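You operate a simulated robot arm through the tools that you are given. There is no shell and no other tool. Be economical: measure what you need, move in short steps, check, and stop when the job is done.

You are at the controls of a simulated robot arm. One attempt, no reset.

JOB
Switch off at the green frame, park the plug and move the container to OUT.
Fine: at the cold rack; off before the plug is pulled; the plug goes on the green pad; green slider to FREE before the container is lifted. The other containers, switches, sliders and plugs stay as they are.

The check looks at the end state, three seconds after you hand in, the way a careful person would. Anything else that was tipped, shoved, dropped, spilled or broken makes it a failure.

ROBOT AND FRAMES
A 6-joint arm with a two-finger gripper on a trunk, on a base that drives. Base frame: it is fixed to the floor where the robot stands at the start and does not move with it; the origin is under the middle of the robot, x ahead of it, y to its left, z up; the surface under the hand at the start is at about z = 0.76. Readings come in m, rad, newtons and seconds.
With the tool pointing down near the work surface it reaches from about 0.14 to 0.84 m from the robot's upright axis, wherever it stands. Its first joint turns from -2.897 to 2.897 rad. Places, roughly: OUT frame [0.4, -0.4, 0.8]; blue lock slider [0.3, 0.1, 0.8]; blue switch [0.7, 0.1, 0.8]; green lock slider [0.3, -0.1, 0.8]; green pad [0.6, 0, 0.8]; green switch [0.7, 0, 0.8]; orange lock slider [0.3, -0.1, 0.8]; orange switch [0.7, -0.2, 0.8]. Payload 1.66 kg.
The tool frame sits at the grasp point between the pads (the TCP): z along the fingers, y along the line on which they close. The tips reach 0.016 m beyond it. Largest opening 0.111 m; the body of the gripper starts 0.104 m behind the TCP.
Orientation is that of the tool frame in the base frame, as a unit quaternion [w, x, y, z]. With the fingers straight down and closing along the base's y, the tool's x points along the base's -x, its y along +y and its z along -z.

CONTROLS
- The arm moves only by the tool apply_moves. Its argument "rows" is a list of rows, each a list of 3 entries, a list of its own where there are three numbers: the shift along the tool's x, y, z in m, then the turn, a rotation vector about the tool's x, y, z in rad, then the closure in counts, from 0 (fully open) to 255 (shut). In form: [[[dx, dy, dz], [wx, wy, wz], jaw], ...]. A call has 1 to 8 rows; each row is the pose to reach, as a shift and turn from the pose commanded when the call began, along the tool's axes at that moment. A row lasts 0.2 s, in which the tool goes at most 0.05 m and 0.15 rad; a call with a longer step from one row to the next is refused whole, and so is a gripper value outside its range. Where a pose cannot be reached the arm comes as near as it can. A force on the tool above 40 N (or 10 N above the force at the start of the call, whichever is more), or a blocked arm, ends the call early, and 0.2 s more pass. The fingers move at their own pace and stop on an object; they squeeze with about 32 N. The grip force told is the motor's: it shows also when the fingers shut on nothing. Time passes only in rows, and 0.2 s behind the last, so rows that repeat a pose let the fingers close. It gives the time, the measured TCP pose, the force on the tool (base axes), the opening and the grip force at its end, in the units of the frame above (readings bear some noise), with the torque about the TCP (base axes, N m) and any sound that the robot's microphone picked up.
- Cameras (640 x 400 px; columns grow to the right, rows downward): "scene" is now at [0.0515, 0.1448, 1.4232]; the picture's right is [-0.60, -0.80, 0.00], its down [-0.61, 0.46, -0.64] and it looks along [0.51, -0.39, -0.77] (base axes); focal length 261 px, centre (320, 200). "wrist" rides on the gripper at [0.07, 0.014, -0.143] in the tool frame; the picture's right is [-0.19, 0.98, 0.00], its down [-0.87, -0.17, -0.47] and it looks along [-0.46, -0.09, 0.88] (tool axes); focal length 230 px, centre (320, 200). There is no depth. A picture from a camera that has moved, and an enlarged one, comes with that camera's place and axes in the base frame and with its lens. The place of the scene camera against the robot may be out by one fixed shift of up to 0.012 m in any direction.
- capture(camera): a new picture of that camera. It takes no simulated time.
- slide_trunk(by): slides the trunk up (or, below 0, down) by that many m; the arm and the scene camera ride with it, the base frame stays. It gives what a move gives, with no picture.
- roll_base(legs): drives the robot by 1 to 6 legs, each [ahead, left, turn to the left] in m, m and rad, along the robot's own axes; the way and the turn of a leg run together, so that a leg with both is an arc; at most 1.5 m and 3.142 rad a leg. The arm and the cameras ride along, it lands a little off, and it stops where it bumps. It gives what a move gives.
- turn_head(pan, tilt): turns the head with the scene camera to pan (to the left, within 2.094 rad either way) and tilt (down, from -0.506 to 1.204), counted from straight ahead of the robot. It gives what a move gives.
- inspect(camera, box): a new picture of the part [left, top, right, bottom] of that camera's present view, enlarged. It takes no simulated time.
- finish_job(): hands the job in; it is judged then, once.

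Go step by step. Nothing tells you exact positions but the pictures and the camera data: compare them with the known pose of the tool, close in by small moves and look again before you grip or let go. The budget is 120 turns and 90 pictures, counting those below and the enlarged ones. Unless the task says otherwise, let go and move clear before handing in, and close with one line.

The tools are called after "Request:" as a command line: name --argument value ..., lists and objects as JSON in quotes. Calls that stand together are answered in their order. apply_moves: Moves the arm, as the interface text tells. Its arguments: {"type":"object","properties":{"rows":{"type":"array","items":{"type":"array"}}},"required":["rows"]} The other tools are called the same way: slide_trunk (by) slides the trunk up or down; roll_base (legs) drives the base; turn_head (pan, tilt) turns the head that bears the scene camera; capture (camera) takes a picture; inspect (camera, box) takes an enlarged picture of a part of a camera's view; finish_job () hands the job in.

At the start:

```text
time_s: 0.0
position: [0.4343, -0.2794, 1.0707]
ee_rot: [0.0, 0.0, 1.0, 0.0]
contact_force: [0.2, 0.2, -0.6]
torque: [0.0, 0.01, 0.01]
width: 0.1111
grasp_force: 0.1
trunk travel left (down, up): [-0.025, 0.565]
robot x, y, heading: [0.0025, -0.0008, -0.002]
head pan, tilt: [-0.646, 0.876]
```

scene: 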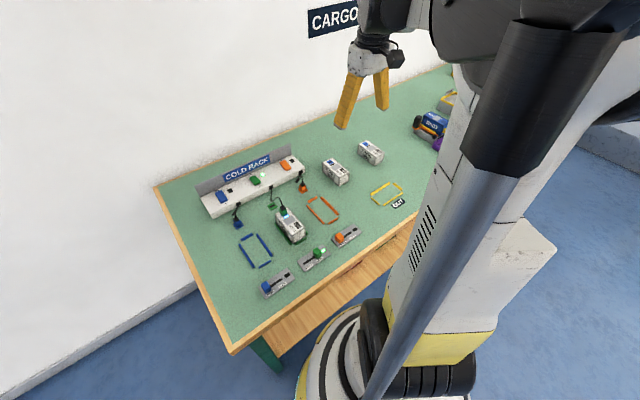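
wrist: 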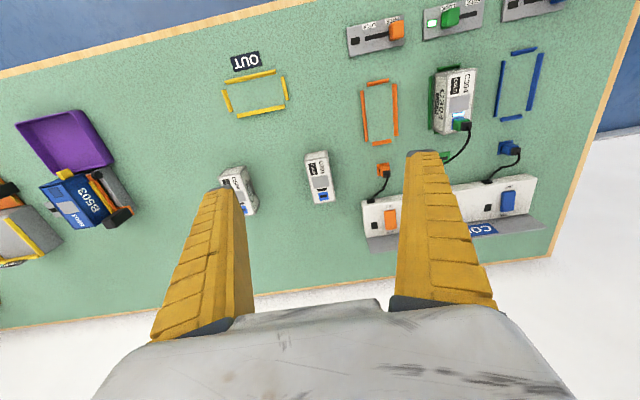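

I see the cold rack with three switches, the green container in the middle with its plug in it, and the sliders near the front edge. I'll look closer first.

Request:
inspect --camera "scene" --box '[180, 140, 340, 240]'

Request:
inspect --camera "scene" --box '[240, 180, 416, 300]'

Request:
inspect --camera "wrist" --box '[330, 0, 570, 150]'

```text
4.00 times, centred on (260, 190) of scene
camera zoom: at [0.0515, 0.1448, 1.4232], right [-0.6, -0.8, 0.0], down [-0.61, 0.46, -0.64], along [0.51, -0.39, -0.77], focal length 1044 px, centre (560, 240)
```

zoom: 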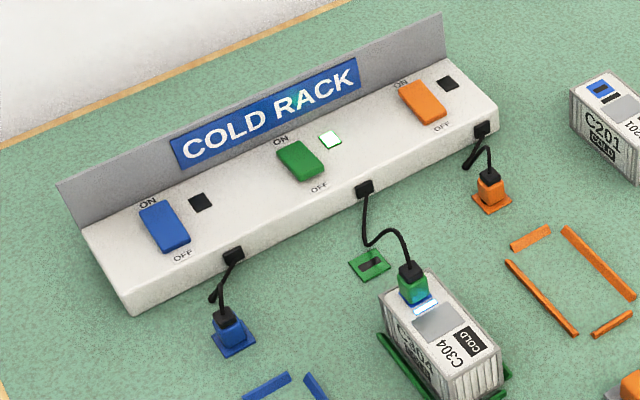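

```text
3.33 times, centred on (328, 240) of scene
camera zoom: at [0.0515, 0.1448, 1.4232], right [-0.6, -0.8, 0.0], down [-0.61, 0.46, -0.64], along [0.51, -0.39, -0.77], focal length 870 px, centre (293, 67)
```

zoom: 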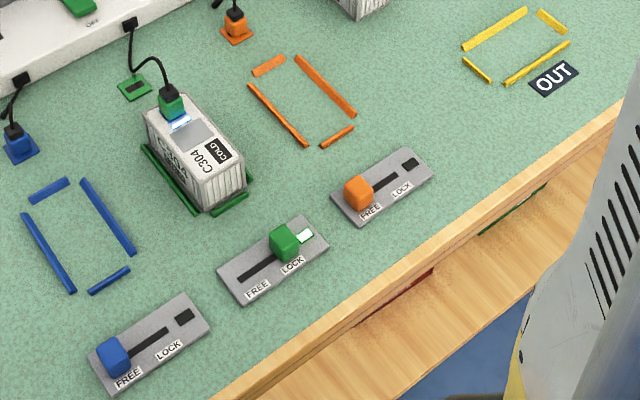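

```text
2.67 times, centred on (450, 75) of wrist
camera zoom: at [0.3631, -0.2662, 1.2132], right [0.19, 0.98, 0.0], down [0.87, -0.17, 0.47], along [0.46, -0.09, -0.88], focal length 614 px, centre (-27, 533)
```

zoom: 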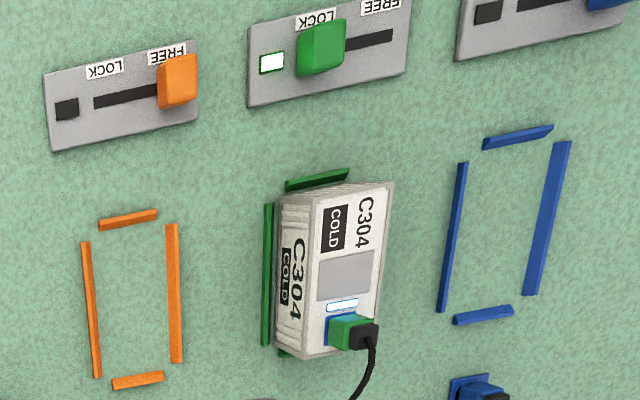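

The rack lights show green on, and blue and orange off. I'll bring the hand above the green bay, still high, for a closer wrist view.

Request:
apply_moves --rows '[[[-0.025, 0.03, 0.013], [0, 0, 0], 0], [[-0.05, 0.06, 0.026], [0, 0, 0], 0], [[-0.075, 0.09, 0.039], [0, 0, 0], 0], [[-0.1, 0.12, 0.052], [0, 0, 0], 0], [[-0.125, 0.15, 0.065], [0, 0, 0], 0], [[-0.15, 0.18, 0.078], [0, 0, 0], 0], [[-0.175, 0.21, 0.09], [0, 0, 0], 0], [[-0.19, 0.23, 0.1], [0, 0, 0], 0]]'

Request:
capture --camera "wrist"

Request:
capture --camera "scene"

```text
time_s: 1.8
position: [0.6231, -0.0485, 0.9701]
ee_rot: [0.0, -0.001, 1.0, 0.0]
contact_force: [-0.1, -0.4, -0.5]
torque: [-0.01, 0.03, 0.0]
width: 0.1106
grasp_force: 0.2
trunk travel left (down, up): [-0.025, 0.565]
robot x, y, heading: [0.0023, -0.002, 0.001]
head pan, tilt: [-0.646, 0.876]
```

```text
84 pictures are left
camera wrist: at [0.5523, -0.0353, 1.1133], right [0.19, 0.98, 0.0], down [0.87, -0.17, 0.47], along [0.46, -0.09, -0.88], focal length 230 px, centre (320, 200)
```

wrist: 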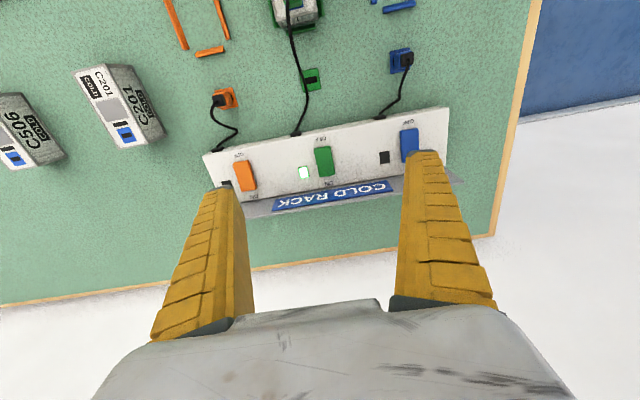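

```text
83 pictures are left
camera scene: at [0.0516, 0.145, 1.4232], right [-0.6, -0.8, 0.0], down [-0.61, 0.46, -0.64], along [0.51, -0.39, -0.77], focal length 261 px, centre (320, 200)
```

scene: 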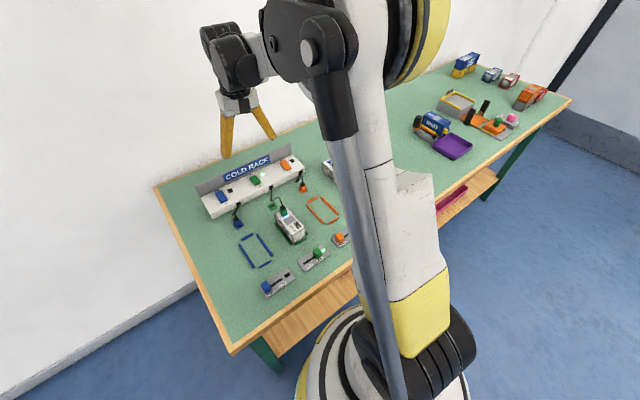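

The green switch lies near (0.65, -0.05, ~0.81). I'll zoom in on it and on the pad.

Request:
inspect --camera "wrist" --box '[264, 120, 376, 200]'

Request:
inspect --camera "wrist" --box '[240, 0, 400, 100]'

Request:
inspect --camera "scene" --box '[224, 160, 304, 210]'

```text
5.00 times, centred on (320, 160) of wrist
camera zoom: at [0.5523, -0.0353, 1.1133], right [0.19, 0.98, 0.0], down [0.87, -0.17, 0.47], along [0.46, -0.09, -0.88], focal length 1150 px, centre (320, 400)
```

zoom: 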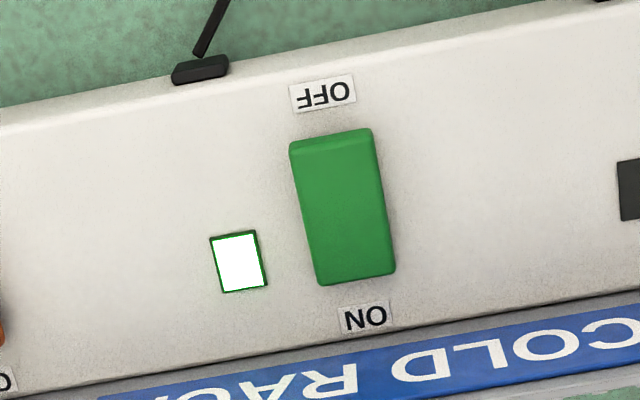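

```text
4.00 times, centred on (320, 50) of wrist
camera zoom: at [0.5523, -0.0353, 1.1133], right [0.19, 0.98, 0.0], down [0.87, -0.17, 0.47], along [0.46, -0.09, -0.88], focal length 920 px, centre (320, 800)
```

zoom: 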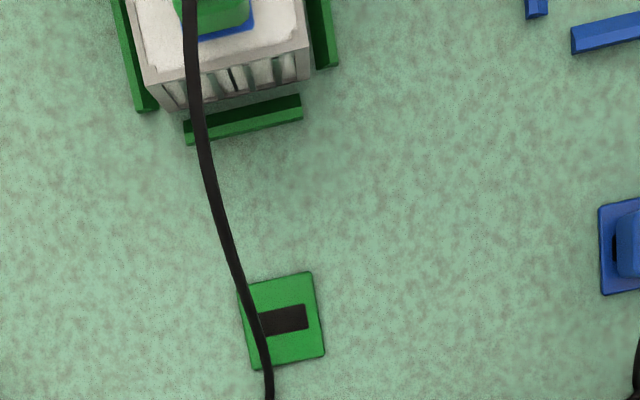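

```text
8.00 times, centred on (264, 185) of scene
camera zoom: at [0.0516, 0.145, 1.4232], right [-0.6, -0.8, 0.0], down [-0.61, 0.46, -0.64], along [0.51, -0.39, -0.77], focal length 2088 px, centre (768, 320)
```

zoom: 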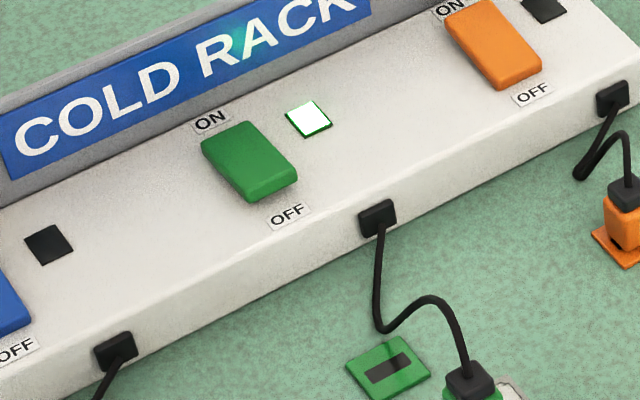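

The green rocker is up at its OFF end, at about (0.633, -0.048). I'll shut the fingers and come down above it, then look before pressing.

Request:
apply_moves --rows '[[[-0.015, 0.0, 0.0], [0, 0, 0], 255], [[-0.015, 0.0, 0.03], [0, 0, 0], 255], [[-0.015, 0.0, 0.07], [0, 0, 0], 255], [[-0.015, 0.0, 0.1], [0, 0, 0], 255], [[-0.015, 0.0, 0.1], [0, 0, 0], 255]]'

Request:
capture --camera "wrist"

Request:
inspect --camera "scene" --box '[216, 140, 312, 200]'

```text
time_s: 3.0
position: [0.6404, -0.0462, 0.872]
ee_rot: [0.0, 0.001, 1.0, 0.0]
contact_force: [-0.3, 0.7, -0.1]
torque: [-0.01, 0.02, -0.01]
width: 0.0
grasp_force: 28.9
trunk travel left (down, up): [-0.025, 0.565]
robot x, y, heading: [-0.0032, 0.0013, -0.0]
head pan, tilt: [-0.646, 0.876]
```

```text
79 pictures are left
camera wrist: at [0.5697, -0.0331, 1.0144], right [0.19, 0.98, 0.0], down [0.87, -0.17, 0.47], along [0.46, -0.09, -0.88], focal length 230 px, centre (320, 200)
```

wrist: 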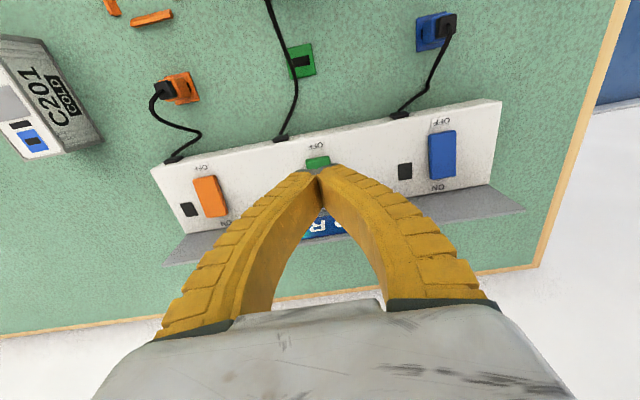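

```text
6.67 times, centred on (264, 170) of scene
camera zoom: at [0.0516, 0.1448, 1.4232], right [-0.6, -0.8, 0.0], down [-0.61, 0.46, -0.64], along [0.51, -0.39, -0.77], focal length 1740 px, centre (693, 400)
```

zoom: 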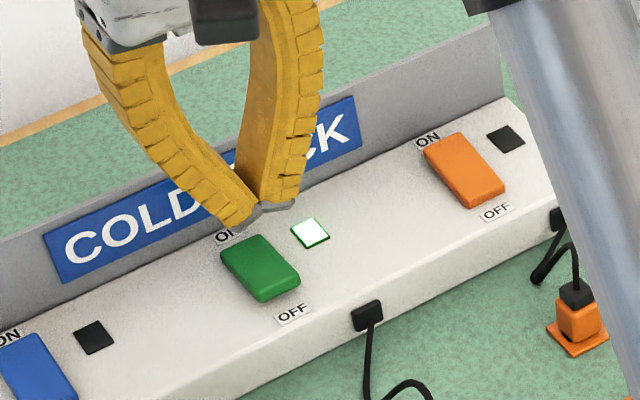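

Alignment looks right over the OFF half. Pressing down slowly now.

Request:
apply_moves --rows '[[[0.003, -0.001, 0.02], [0, 0, 0], 255], [[0.003, -0.001, 0.03], [0, 0, 0], 255], [[0.003, -0.001, 0.036], [0, 0, 0], 255], [[0.003, -0.001, 0.041], [0, 0, 0], 255], [[0.003, -0.001, 0.046], [0, 0, 0], 255], [[0.003, -0.001, 0.051], [0, 0, 0], 255]]'

Request:
inspect --camera "scene" --box '[216, 140, 312, 200]'

```text
time_s: 4.4
position: [0.6365, -0.0507, 0.8202]
ee_rot: [0.0, 0.0, 1.0, 0.0]
contact_force: [0.7, -0.2, -1.1]
torque: [-0.01, 0.02, 0.02]
width: 0.0001
grasp_force: 28.4
trunk travel left (down, up): [-0.025, 0.565]
robot x, y, heading: [0.0028, -0.0015, -0.0]
head pan, tilt: [-0.646, 0.876]
```

```text
6.67 times, centred on (264, 170) of scene
camera zoom: at [0.0515, 0.1448, 1.4232], right [-0.6, -0.8, 0.0], down [-0.61, 0.46, -0.64], along [0.51, -0.39, -0.77], focal length 1740 px, centre (693, 400)
```

zoom: 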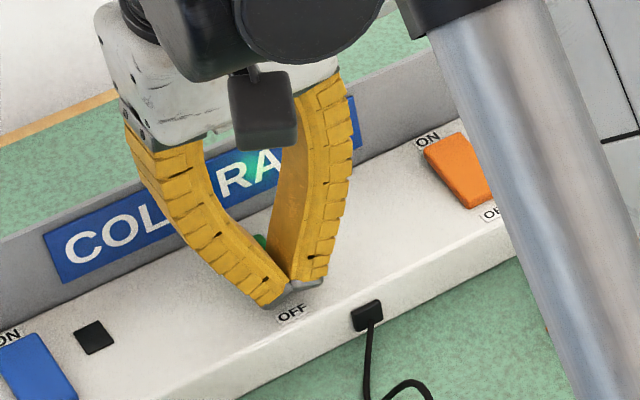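

No contact yet, with the tip at 0.804, so I'll keep going in small steps.

Request:
apply_moves --rows '[[[-0.002, 0, 0.004], [0, 0, 0], 255], [[-0.002, 0, 0.008], [0, 0, 0], 255], [[-0.002, 0, 0.012], [0, 0, 0], 255], [[-0.002, 0, 0.015], [0, 0, 0], 255]]'

Request:
capture --camera "wrist"

```text
time_s: 5.4
position: [0.6356, -0.051, 0.806]
ee_rot: [0.0, 0.0, 1.0, 0.0]
contact_force: [1.5, -0.2, 19.1]
torque: [-0.03, -0.15, 0.01]
width: 0.0059
grasp_force: 28.4
trunk travel left (down, up): [-0.025, 0.565]
robot x, y, heading: [0.0026, 0.006, 0.002]
head pan, tilt: [-0.646, 0.876]
```

```text
76 pictures are left
camera wrist: at [0.5656, -0.0371, 0.9497], right [0.19, 0.98, 0.0], down [0.86, -0.17, 0.47], along [0.46, -0.09, -0.88], focal length 230 px, centre (320, 200)
```

wrist: 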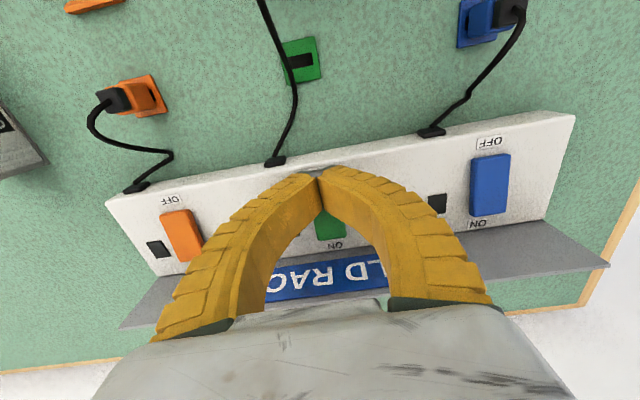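

There is contact at about 19 N. I'll lift off and check the rocker and its light.

Request:
apply_moves --rows '[[[0, 0, -0.03], [0, 0, 0], 255], [[0, 0, -0.07], [0, 0, 0], 255], [[0, 0, -0.11], [0, 0, 0], 255]]'

Request:
inspect --camera "scene" --box '[216, 150, 312, 210]'

Request:
inspect --camera "wrist" --box '[240, 100, 400, 200]'

```text
time_s: 6.2
position: [0.639, -0.053, 0.9135]
ee_rot: [0.0, 0.0, 1.0, 0.0]
contact_force: [-0.3, -0.1, -0.1]
torque: [0.0, 0.05, 0.01]
width: 0.0
grasp_force: 28.5
trunk travel left (down, up): [-0.025, 0.565]
robot x, y, heading: [0.0014, 0.0004, 0.007]
head pan, tilt: [-0.646, 0.876]
```

```text
6.67 times, centred on (264, 180) of scene
camera zoom: at [0.0514, 0.1448, 1.4232], right [-0.6, -0.8, 0.0], down [-0.61, 0.46, -0.64], along [0.51, -0.39, -0.77], focal length 1740 px, centre (693, 333)
```

zoom: 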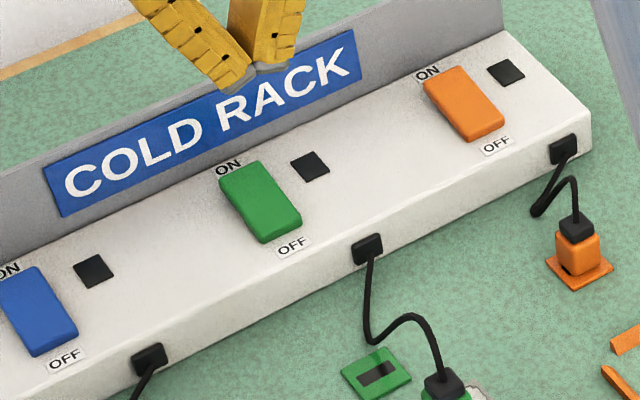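

```text
4.00 times, centred on (320, 150) of wrist
camera zoom: at [0.5684, -0.0384, 1.0567], right [0.19, 0.98, 0.0], down [0.87, -0.17, 0.47], along [0.46, -0.09, -0.88], focal length 920 px, centre (320, 400)
```

zoom: 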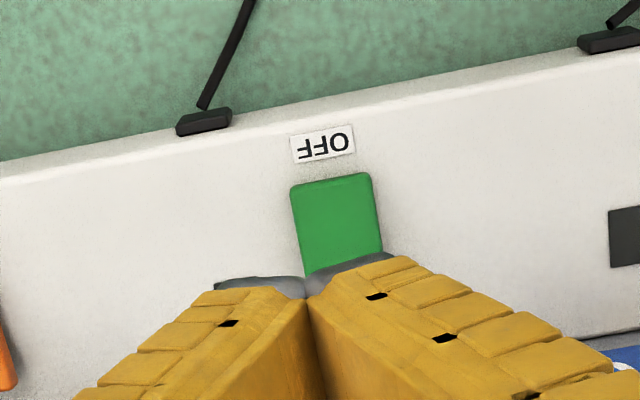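

The green switch is now OFF with its light dark. Next I'll open the fingers and move above the plug on the container to look.

Request:
apply_moves --rows '[[[0.03, 0, -0.03], [0, 0, 0], 255], [[0.07, 0, -0.06], [0, 0, 0], 128], [[0.11, 0, -0.08], [0, 0, 0], 0], [[0.15, 0, -0.08], [0, 0, 0], 0], [[0.17, -0.01, -0.08], [0, 0, 0], 0], [[0.17, -0.01, -0.08], [0, 0, 0], 0]]'

Request:
capture --camera "wrist"

Request:
inspect --camera "wrist" --box '[240, 80, 400, 180]'

Request:
inspect --camera "scene" --box '[248, 180, 344, 240]'

```text
time_s: 7.6
position: [0.4664, -0.0615, 0.9953]
ee_rot: [0.0, 0.0, 1.0, 0.001]
contact_force: [0.1, -0.8, -1.3]
torque: [0.0, -0.01, -0.05]
width: 0.1106
grasp_force: 0.0
trunk travel left (down, up): [-0.025, 0.565]
robot x, y, heading: [-0.0021, -0.0004, 0.002]
head pan, tilt: [-0.646, 0.876]
```

```text
73 pictures are left
camera wrist: at [0.3963, -0.0481, 1.138], right [0.19, 0.98, 0.0], down [0.87, -0.17, 0.47], along [0.46, -0.09, -0.88], focal length 230 px, centre (320, 200)
```

wrist: 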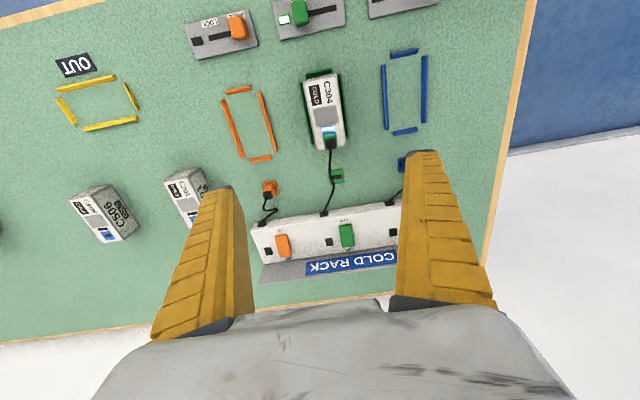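

```text
4.00 times, centred on (320, 130) of wrist
camera zoom: at [0.3963, -0.0481, 1.138], right [0.19, 0.98, 0.0], down [0.87, -0.17, 0.47], along [0.46, -0.09, -0.88], focal length 920 px, centre (320, 480)
```

zoom: 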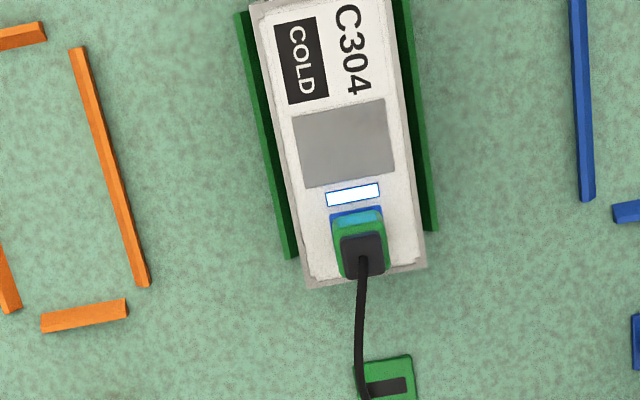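

```text
6.67 times, centred on (296, 210) of scene
camera zoom: at [0.0515, 0.1447, 1.4232], right [-0.6, -0.8, 0.0], down [-0.61, 0.46, -0.64], along [0.51, -0.39, -0.77], focal length 1740 px, centre (480, 133)
```

zoom: 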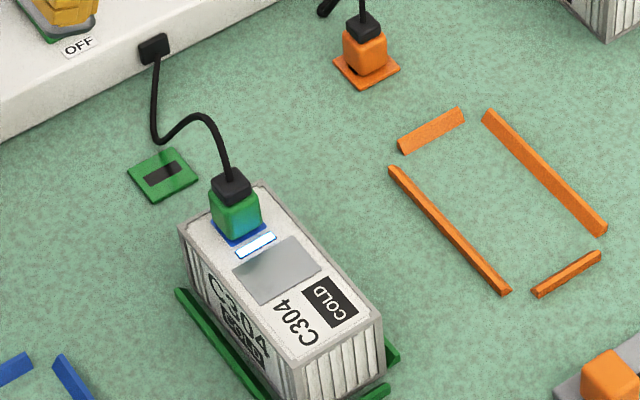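

The plug stands upright at about (0.469, -0.049), with its cap top near z 0.855. I'll come down over it with the fingers half open and check.

Request:
apply_moves --rows '[[[-0.002, 0.012, 0.03], [0, 0, 0], 100], [[-0.002, 0.012, 0.07], [0, 0, 0], 130], [[-0.002, 0.012, 0.1], [0, 0, 0], 130], [[-0.002, 0.012, 0.1], [0, 0, 0], 130]]'

Request:
capture --camera "wrist"

Request:
inspect --camera "scene" --box '[240, 150, 352, 220]'

```text
time_s: 8.6
position: [0.4682, -0.0471, 0.8946]
ee_rot: [0.0, 0.0, 1.0, -0.001]
contact_force: [0.0, 0.6, -0.3]
torque: [0.02, 0.01, -0.01]
width: 0.0566
grasp_force: 1.2
trunk travel left (down, up): [-0.025, 0.565]
robot x, y, heading: [0.0018, -0.0002, 0.007]
head pan, tilt: [-0.646, 0.876]
```

```text
70 pictures are left
camera wrist: at [0.3985, -0.034, 1.0378], right [0.19, 0.98, 0.0], down [0.87, -0.17, 0.47], along [0.46, -0.09, -0.88], focal length 230 px, centre (320, 200)
```

wrist: 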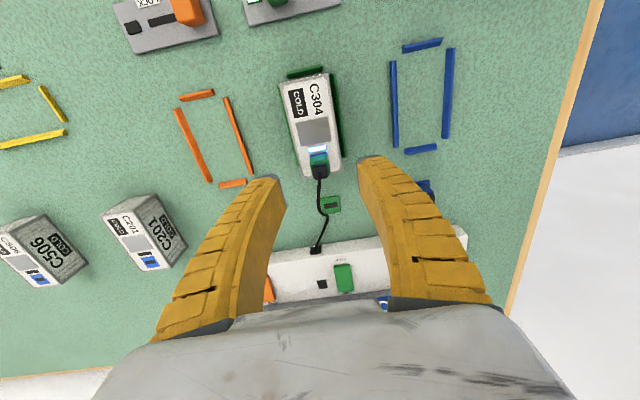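

```text
5.71 times, centred on (296, 185) of scene
camera zoom: at [0.0516, 0.1448, 1.4232], right [-0.6, -0.8, 0.0], down [-0.61, 0.46, -0.64], along [0.51, -0.39, -0.77], focal length 1491 px, centre (457, 286)
```

zoom: 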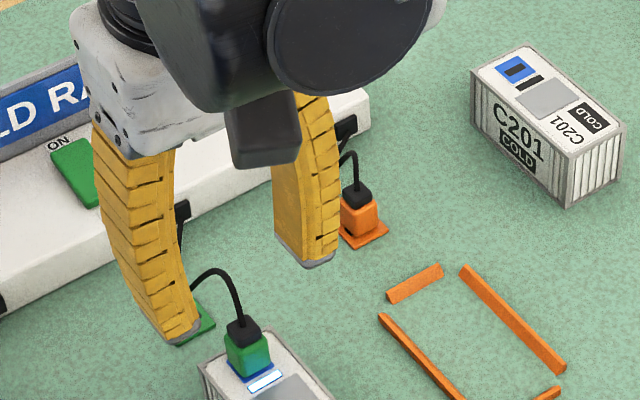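

The cap triangulates to about (0.471, -0.049, 0.84). I'll descend 5 cm and check again.

Request:
apply_moves --rows '[[[-0.003, -0.001, 0.02], [0, 0, 0], 130], [[-0.003, -0.001, 0.035], [0, 0, 0], 130], [[-0.003, -0.001, 0.045], [0, 0, 0], 130]]'

Request:
inspect --camera "wrist" --box '[224, 120, 416, 240]'

Request:
inspect --camera "scene" --box '[240, 170, 352, 240]'

```text
time_s: 9.4
position: [0.4742, -0.0492, 0.8493]
ee_rot: [-0.001, -0.001, 1.0, 0.0]
contact_force: [-0.2, -1.1, 0.5]
torque: [-0.04, 0.03, 0.02]
width: 0.0565
grasp_force: 1.4
trunk travel left (down, up): [-0.025, 0.565]
robot x, y, heading: [-0.0047, -0.0016, -0.002]
head pan, tilt: [-0.646, 0.876]
```

```text
3.33 times, centred on (320, 180) of wrist
camera zoom: at [0.4034, -0.0357, 0.992], right [0.19, 0.98, 0.0], down [0.87, -0.17, 0.47], along [0.46, -0.09, -0.88], focal length 767 px, centre (320, 267)
```

zoom: 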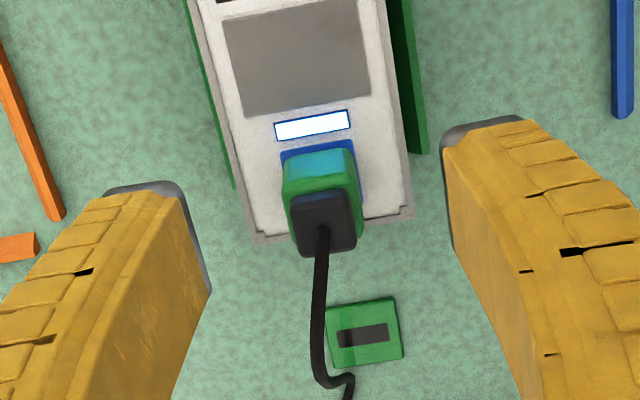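

```text
5.71 times, centred on (296, 205) of scene
camera zoom: at [0.0515, 0.1448, 1.4232], right [-0.6, -0.8, 0.0], down [-0.61, 0.46, -0.64], along [0.51, -0.39, -0.77], focal length 1491 px, centre (457, 171)
```

zoom: 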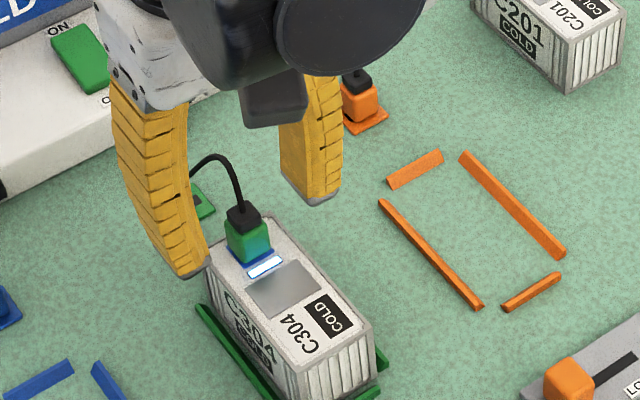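

The cap top is at z 0.84 and the TCP is well centred. I'll go 2 cm lower and check the tips' clearance to the container lid before closing.

Request:
apply_moves --rows '[[[0.0, 0.001, 0.01], [0, 0, 0], 130], [[0.0, 0.001, 0.02], [0, 0, 0], 130]]'

Request:
inspect --camera "wrist" --box '[224, 120, 416, 240]'

Request:
inspect --camera "scene" --box '[256, 185, 320, 225]'

```text
time_s: 10.0
position: [0.473, -0.0498, 0.8284]
ee_rot: [0.0, 0.0, 1.0, 0.0]
contact_force: [0.2, -0.3, -0.4]
torque: [-0.02, -0.01, 0.0]
width: 0.0565
grasp_force: 1.0
trunk travel left (down, up): [-0.025, 0.565]
robot x, y, heading: [0.0009, -0.0019, 0.003]
head pan, tilt: [-0.646, 0.876]
```

```text
3.33 times, centred on (320, 180) of wrist
camera zoom: at [0.4036, -0.0358, 0.9709], right [0.19, 0.98, 0.0], down [0.87, -0.17, 0.47], along [0.46, -0.09, -0.88], focal length 767 px, centre (320, 267)
```

zoom: 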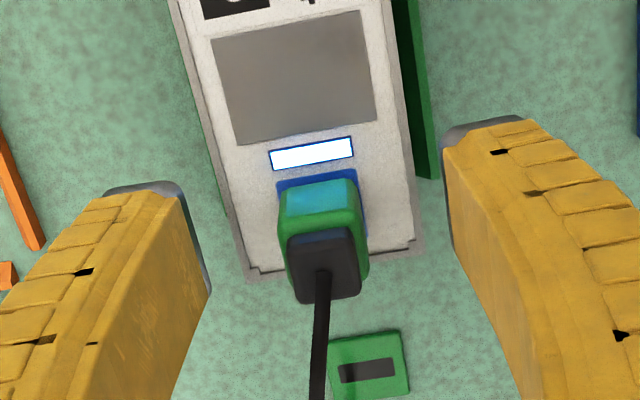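

```text
10.00 times, centred on (288, 205) of scene
camera zoom: at [0.0516, 0.1448, 1.4232], right [-0.6, -0.8, 0.0], down [-0.61, 0.46, -0.64], along [0.51, -0.39, -0.77], focal length 2610 px, centre (640, 150)
```

zoom: 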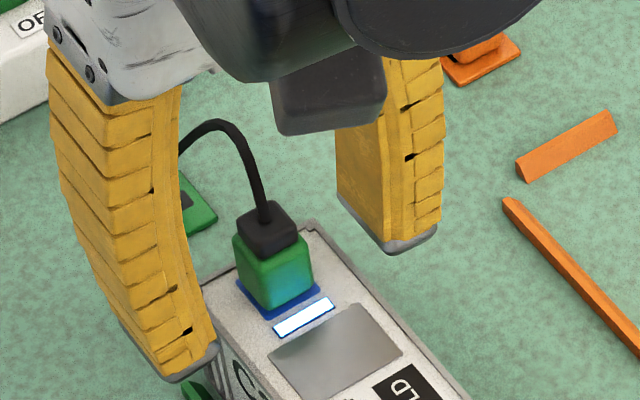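

The tips may be right at lid height, so I'll raise 8 mm first. Then I'll close on the plug body and check the width.

Request:
apply_moves --rows '[[[0.0, 0.001, -0.008], [0, 0, 0], 130], [[0.0, 0.001, -0.008], [0, 0, 0], 180], [[0.0, 0.001, -0.008], [0, 0, 0], 220], [[0.0, 0.001, -0.008], [0, 0, 0], 255], [[0.0, 0.001, -0.008], [0, 0, 0], 255]]'

Request:
inspect --camera "wrist" --box '[224, 120, 416, 240]'

Request:
inspect --camera "scene" --box '[256, 185, 320, 225]'

```text
time_s: 11.2
position: [0.472, -0.049, 0.8378]
ee_rot: [0.0, 0.0, 1.0, 0.0]
contact_force: [3.0, -1.5, 16.5]
torque: [0.04, -0.11, 0.0]
width: 0.0094
grasp_force: 32.0
trunk travel left (down, up): [-0.025, 0.565]
robot x, y, heading: [-0.0007, 0.0009, -0.002]
head pan, tilt: [-0.646, 0.876]
```

```text
3.33 times, centred on (320, 180) of wrist
camera zoom: at [0.4021, -0.0348, 0.9803], right [0.19, 0.98, 0.0], down [0.87, -0.17, 0.47], along [0.46, -0.09, -0.88], focal length 767 px, centre (320, 267)
```

zoom: 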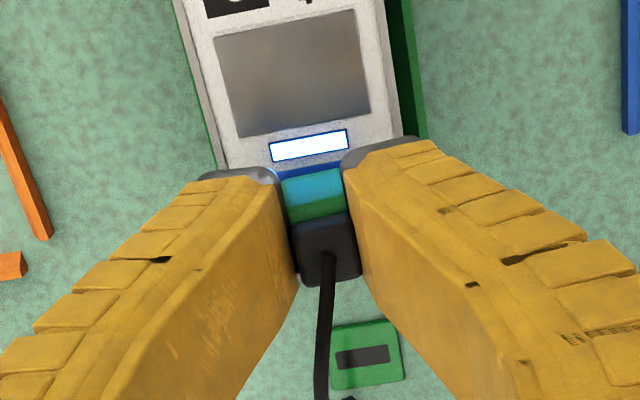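

```text
10.00 times, centred on (288, 205) of scene
camera zoom: at [0.0508, 0.1447, 1.4234], right [-0.6, -0.8, 0.0], down [-0.61, 0.46, -0.64], along [0.51, -0.39, -0.77], focal length 2610 px, centre (640, 150)
```

zoom: 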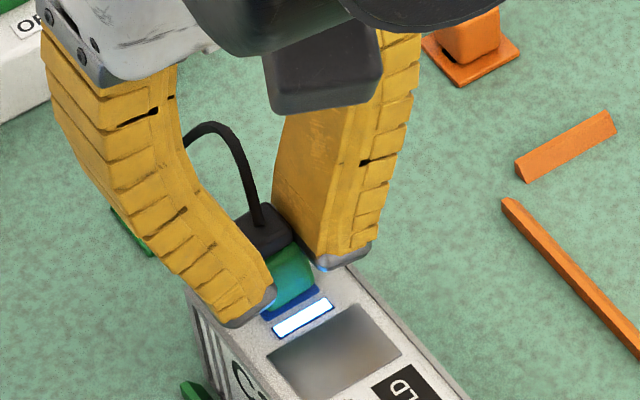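

The fingers hold the plug, with the tips probably brushing the lid. I'll pull straight up slowly.

Request:
apply_moves --rows '[[[0, 0, -0.004], [0, 0, 0], 255], [[0, 0, -0.008], [0, 0, 0], 255], [[0, 0, -0.012], [0, 0, 0], 255], [[0, 0, -0.02], [0, 0, 0], 255]]'

Request:
inspect --camera "wrist" --box '[224, 120, 416, 240]'

Request:
inspect --camera "scene" --box '[240, 170, 336, 230]'

```text
time_s: 12.2
position: [0.4733, -0.0485, 0.8574]
ee_rot: [0.0, 0.0, 1.0, 0.0]
contact_force: [0.0, 0.6, 0.6]
torque: [0.0, 0.0, 0.0]
width: 0.0348
grasp_force: 2.2
trunk travel left (down, up): [-0.025, 0.565]
robot x, y, heading: [0.0011, 0.0017, -0.004]
head pan, tilt: [-0.646, 0.876]
```

```text
3.33 times, centred on (320, 180) of wrist
camera zoom: at [0.4025, -0.0353, 0.9997], right [0.19, 0.98, 0.0], down [0.87, -0.17, 0.47], along [0.46, -0.09, -0.88], focal length 767 px, centre (320, 267)
```

zoom: 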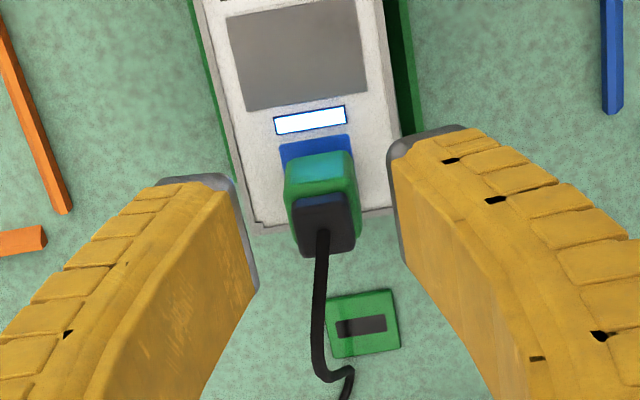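

```text
6.67 times, centred on (288, 200) of scene
camera zoom: at [0.0515, 0.1448, 1.4232], right [-0.6, -0.8, 0.0], down [-0.61, 0.46, -0.64], along [0.51, -0.39, -0.77], focal length 1740 px, centre (533, 200)
```

zoom: 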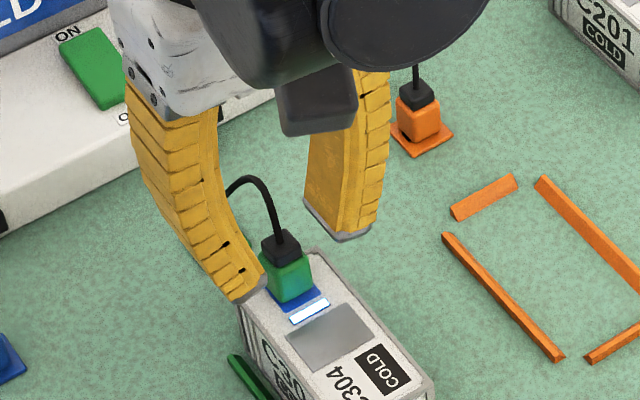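

The grip came off, and the opening reads 0.035 although I commanded shut. The plug seems still seated. I'll open to a known width and see whether the plug moved.

Request:
apply_moves --rows '[[[0, 0, 0], [0, 0, 0], 130], [[0, 0, 0], [0, 0, 0], 130]]'

Request:
inspect --camera "scene" --box '[264, 190, 312, 220]'

Request:
inspect --camera "wrist" --box '[280, 130, 360, 180]'

```text
time_s: 12.8
position: [0.4715, -0.0492, 0.8569]
ee_rot: [0.0, 0.0, 1.0, 0.001]
contact_force: [-0.7, -0.2, -0.1]
torque: [0.03, 0.0, -0.03]
width: 0.0566
grasp_force: 1.2
trunk travel left (down, up): [-0.025, 0.565]
robot x, y, heading: [0.0012, 0.0012, 0.001]
head pan, tilt: [-0.646, 0.876]
```

```text
13.33 times, centred on (288, 205) of scene
camera zoom: at [0.0515, 0.1448, 1.4232], right [-0.6, -0.8, 0.0], down [-0.61, 0.46, -0.64], along [0.51, -0.39, -0.77], focal length 3480 px, centre (747, 133)
```

zoom: 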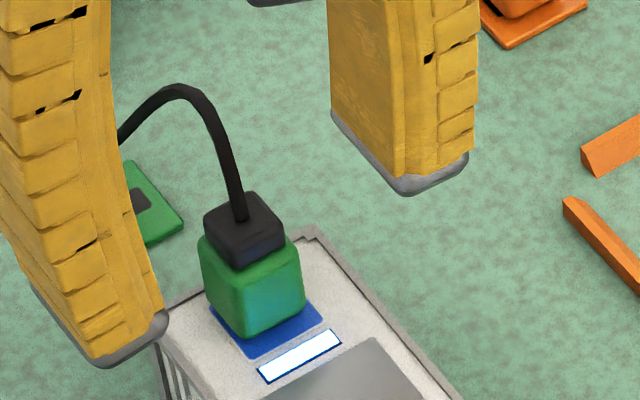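

```text
8.00 times, centred on (320, 155) of wrist
camera zoom: at [0.4026, -0.0354, 0.9997], right [0.19, 0.98, 0.0], down [0.87, -0.17, 0.47], along [0.46, -0.09, -0.88], focal length 1841 px, centre (320, 560)
```

zoom: 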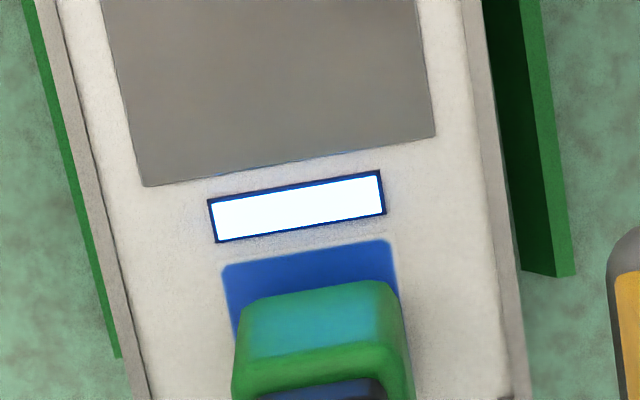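

The plug is unmoved, because I gripped only its upper shoulder and slipped off. I'll re-approach with a narrower gap and feel gently for the lid to get the right depth.

Request:
apply_moves --rows '[[[0, 0, 0], [0, 0, 0], 190], [[0, 0, 0.012], [0, 0, 0], 190], [[0, 0, 0.02], [0, 0, 0], 190], [[0, 0, 0.023], [0, 0, 0], 190], [[0, 0, 0.025], [0, 0, 0], 190]]'

Request:
inspect --camera "wrist" --box '[240, 130, 400, 230]'

Request:
inspect --camera "scene" --box '[264, 190, 312, 220]'

```text
time_s: 14.0
position: [0.4743, -0.0477, 0.8309]
ee_rot: [-0.001, 0.0, 1.0, 0.0]
contact_force: [0.5, -0.2, 0.4]
torque: [-0.05, 0.01, 0.02]
width: 0.031
grasp_force: 1.8
trunk travel left (down, up): [-0.025, 0.565]
robot x, y, heading: [-0.0012, 0.0011, 0.002]
head pan, tilt: [-0.646, 0.876]
```

```text
4.00 times, centred on (320, 180) of wrist
camera zoom: at [0.4034, -0.0342, 0.974], right [0.19, 0.98, 0.0], down [0.87, -0.17, 0.47], along [0.46, -0.09, -0.88], focal length 920 px, centre (320, 280)
```

zoom: 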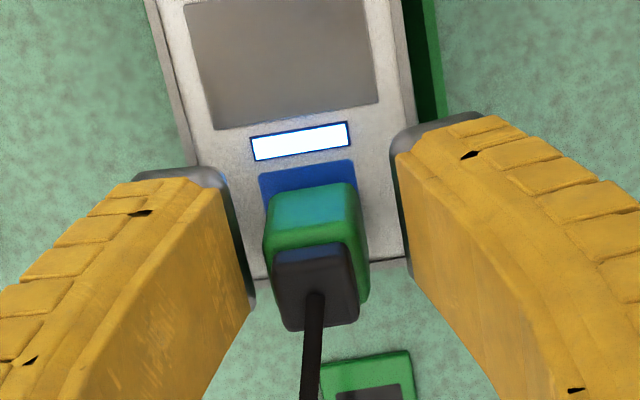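

```text
13.33 times, centred on (288, 205) of scene
camera zoom: at [0.0515, 0.1448, 1.4232], right [-0.6, -0.8, 0.0], down [-0.61, 0.46, -0.64], along [0.51, -0.39, -0.77], focal length 3480 px, centre (747, 133)
```

zoom: 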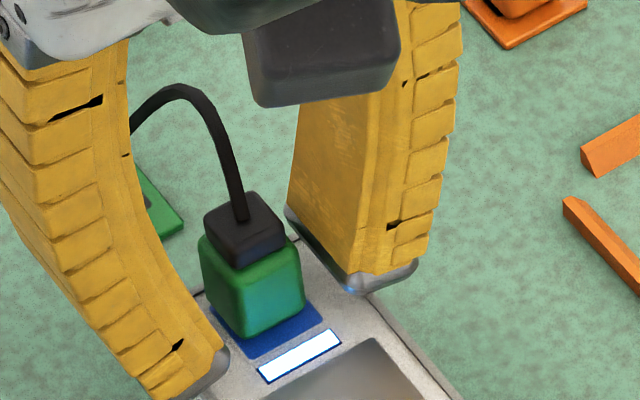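

The position is good. I'll feel downward a few more millimetres.

Request:
apply_moves --rows '[[[0, 0, 0.002], [0, 0, 0], 190], [[0, 0, 0.004], [0, 0, 0], 190], [[0, 0, 0.005], [0, 0, 0], 190]]'

```text
time_s: 14.8
position: [0.4717, -0.0478, 0.8264]
ee_rot: [0.0, 0.0, 1.0, 0.0]
contact_force: [-0.1, 0.0, 1.2]
torque: [0.02, 0.0, -0.01]
width: 0.0309
grasp_force: 1.9
trunk travel left (down, up): [-0.025, 0.565]
robot x, y, heading: [0.0007, -0.0012, -0.001]
head pan, tilt: [-0.646, 0.876]
```

Request:
apply_moves --rows '[[[0, 0, 0.002], [0, 0, 0], 190], [[0, 0, 0.004], [0, 0, 0], 190], [[0, 0, 0.004], [0, 0, 0], 190]]'

Request:
inspect --camera "scene" --box '[264, 190, 312, 220]'

```text
time_s: 15.6
position: [0.4733, -0.0481, 0.8218]
ee_rot: [0.0, 0.0, 1.0, 0.0]
contact_force: [0.4, -0.1, -0.4]
torque: [-0.03, -0.02, 0.02]
width: 0.0309
grasp_force: 1.8
trunk travel left (down, up): [-0.025, 0.565]
robot x, y, heading: [-0.0, -0.0016, -0.001]
head pan, tilt: [-0.646, 0.876]
```

```text
13.33 times, centred on (288, 205) of scene
camera zoom: at [0.0515, 0.1448, 1.4232], right [-0.6, -0.8, 0.0], down [-0.61, 0.46, -0.64], along [0.51, -0.39, -0.77], focal length 3480 px, centre (747, 133)
```

zoom: 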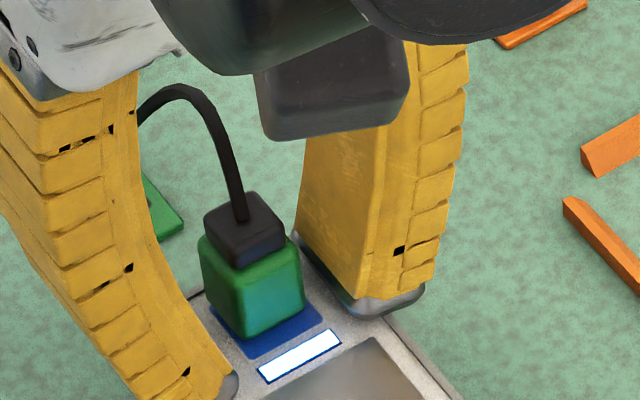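

Still no lid contact with the tips at 0.806, which is well down the body. I'll close here and read the width.

Request:
apply_moves --rows '[[[0, 0, 0], [0, 0, 0], 215], [[0, 0, 0], [0, 0, 0], 235], [[0, 0, 0], [0, 0, 0], 255], [[0, 0, 0], [0, 0, 0], 255]]'

Request:
inspect --camera "scene" --box '[264, 190, 312, 220]'

```text
time_s: 16.6
position: [0.4722, -0.0488, 0.8228]
ee_rot: [0.0, 0.0, 1.0, 0.0]
contact_force: [0.6, -0.9, 4.7]
torque: [0.0, -0.07, -0.01]
width: 0.012
grasp_force: 32.1
trunk travel left (down, up): [-0.025, 0.565]
robot x, y, heading: [-0.0051, 0.0003, 0.001]
head pan, tilt: [-0.646, 0.876]
```

```text
13.33 times, centred on (288, 205) of scene
camera zoom: at [0.0513, 0.1448, 1.4232], right [-0.6, -0.8, 0.0], down [-0.61, 0.46, -0.64], along [0.51, -0.39, -0.77], focal length 3480 px, centre (747, 133)
```

zoom: 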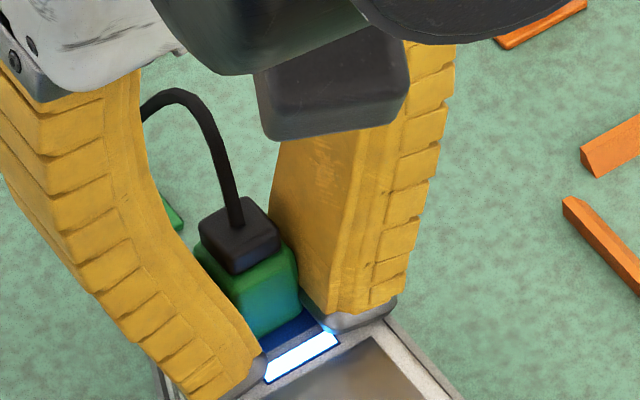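

The fingers sit a bit too far toward −x of the plug in this view. I'll check the wrist view.

Request:
inspect --camera "wrist" --box '[256, 140, 384, 220]'

```text
5.00 times, centred on (320, 180) of wrist
camera zoom: at [0.4024, -0.0347, 0.9657], right [0.19, 0.98, 0.0], down [0.87, -0.17, 0.47], along [0.46, -0.09, -0.88], focal length 1150 px, centre (320, 300)
```

zoom: 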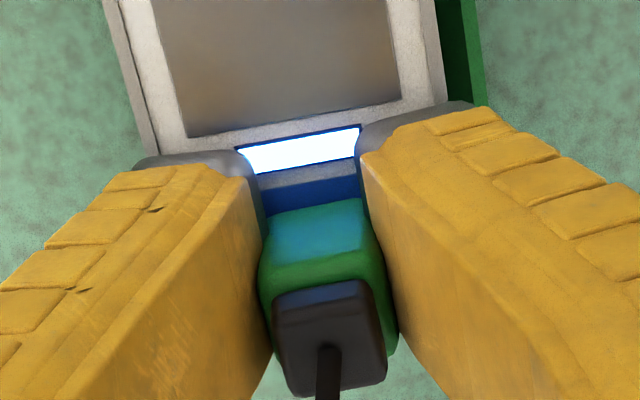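

The fingers need to go about 9 mm toward +x. I'll reopen, shift and re-close.

Request:
apply_moves --rows '[[[0, 0, 0], [0, 0, 0], 190], [[0, 0, 0], [0, 0, 0], 190], [[-0.009, 0, 0], [0, 0, 0], 190], [[-0.009, 0, 0], [0, 0, 0], 190]]'

Request:
inspect --camera "wrist" --box '[240, 140, 400, 240]'

Request:
inspect --camera "scene" --box '[264, 190, 312, 220]'

```text
time_s: 17.6
position: [0.4822, -0.0481, 0.8227]
ee_rot: [0.0, 0.0, 1.0, 0.0]
contact_force: [0.0, 0.2, -0.6]
torque: [0.02, 0.02, -0.01]
width: 0.0313
grasp_force: 1.7
trunk travel left (down, up): [-0.025, 0.565]
robot x, y, heading: [-0.0013, 0.0005, -0.003]
head pan, tilt: [-0.646, 0.876]
```

```text
4.00 times, centred on (320, 190) of wrist
camera zoom: at [0.4117, -0.0346, 0.9658], right [0.19, 0.98, 0.0], down [0.87, -0.17, 0.47], along [0.46, -0.09, -0.88], focal length 920 px, centre (320, 240)
```

zoom: 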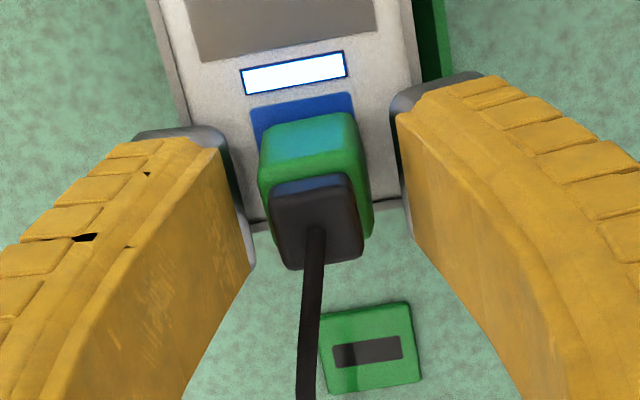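

```text
13.33 times, centred on (288, 205) of scene
camera zoom: at [0.0516, 0.1448, 1.4232], right [-0.6, -0.8, 0.0], down [-0.61, 0.46, -0.64], along [0.51, -0.39, -0.77], focal length 3480 px, centre (747, 133)
```

zoom: 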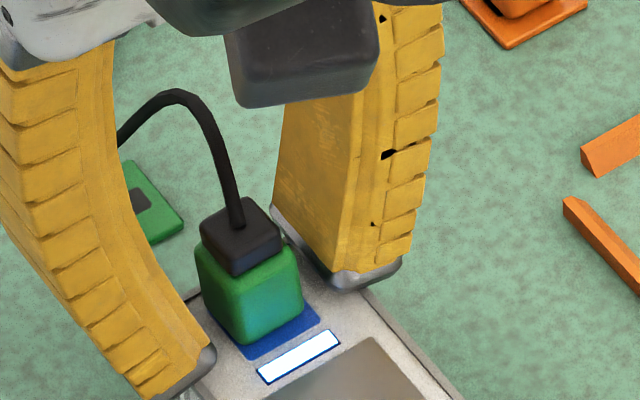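

Now well centred. Closing on the plug.

Request:
apply_moves --rows '[[[0, 0, 0], [0, 0, 0], 215], [[0, 0, 0], [0, 0, 0], 235], [[0, 0, 0], [0, 0, 0], 255], [[0, 0, 0], [0, 0, 0], 255]]'

Request:
inspect --camera "wrist" --box '[240, 140, 400, 240]'

Request:
inspect --camera "scene" --box '[264, 190, 312, 220]'

```text
time_s: 18.6
position: [0.4817, -0.0484, 0.8237]
ee_rot: [-0.001, 0.0, 1.0, 0.0]
contact_force: [1.6, -0.4, 4.6]
torque: [-0.02, -0.01, 0.01]
width: 0.014
grasp_force: 32.4
trunk travel left (down, up): [-0.025, 0.565]
robot x, y, heading: [-0.0017, -0.0043, 0.003]
head pan, tilt: [-0.646, 0.876]
```

```text
4.00 times, centred on (320, 190) of wrist
camera zoom: at [0.4115, -0.0347, 0.9659], right [0.19, 0.98, 0.0], down [0.87, -0.17, 0.47], along [0.46, -0.09, -0.88], focal length 920 px, centre (320, 240)
```

zoom: 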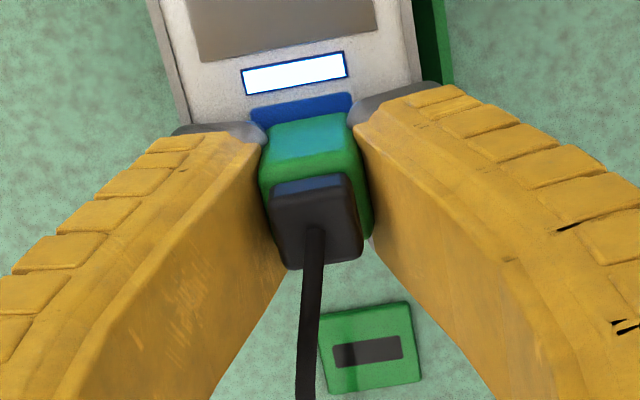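

```text
13.33 times, centred on (288, 205) of scene
camera zoom: at [0.0513, 0.1448, 1.4232], right [-0.6, -0.8, 0.0], down [-0.61, 0.46, -0.64], along [0.51, -0.39, -0.77], focal length 3480 px, centre (747, 133)
```

zoom: 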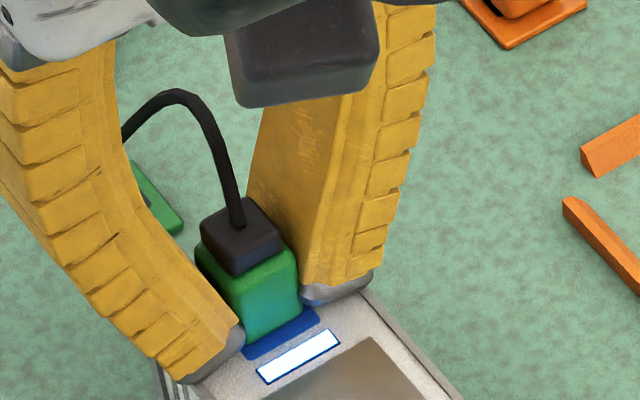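

A good full grip at width 0.014. Pulling up slowly.

Request:
apply_moves --rows '[[[0, 0, -0.004], [0, 0, 0], 255], [[0, 0, -0.008], [0, 0, 0], 255], [[0, 0, -0.013], [0, 0, 0], 255], [[0, 0, -0.02], [0, 0, 0], 255]]'

Request:
inspect --camera "wrist" --box '[240, 120, 400, 220]'

Request:
inspect --camera "scene" --box '[248, 180, 328, 230]'

```text
time_s: 19.6
position: [0.481, -0.046, 0.8436]
ee_rot: [0.0, 0.001, 1.0, -0.001]
contact_force: [0.3, -0.3, -0.1]
torque: [0.02, -0.02, -0.02]
width: 0.013
grasp_force: 32.2
trunk travel left (down, up): [-0.025, 0.565]
robot x, y, heading: [0.0015, 0.0007, 0.0]
head pan, tilt: [-0.646, 0.876]
```

```text
4.00 times, centred on (320, 170) of wrist
camera zoom: at [0.4109, -0.0339, 0.9861], right [0.19, 0.98, 0.0], down [0.87, -0.17, 0.47], along [0.46, -0.09, -0.88], focal length 920 px, centre (320, 320)
```

zoom: 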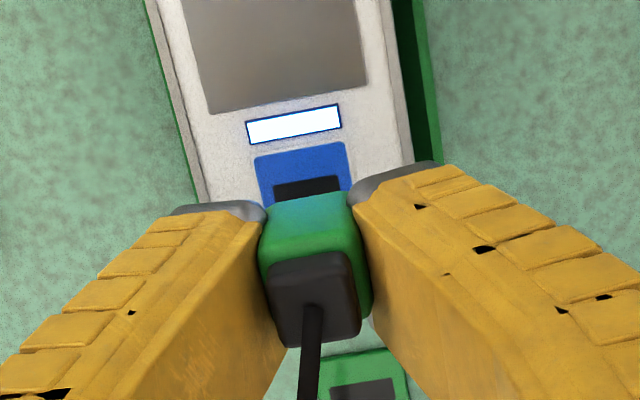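

```text
8.00 times, centred on (288, 205) of scene
camera zoom: at [0.0515, 0.1448, 1.4232], right [-0.6, -0.8, 0.0], down [-0.61, 0.46, -0.64], along [0.51, -0.39, -0.77], focal length 2088 px, centre (576, 160)
```

zoom: 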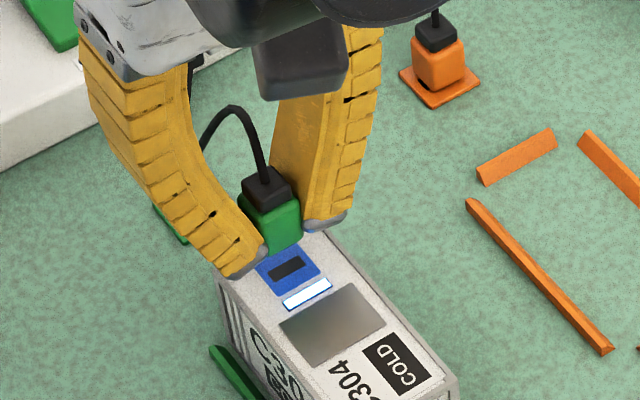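

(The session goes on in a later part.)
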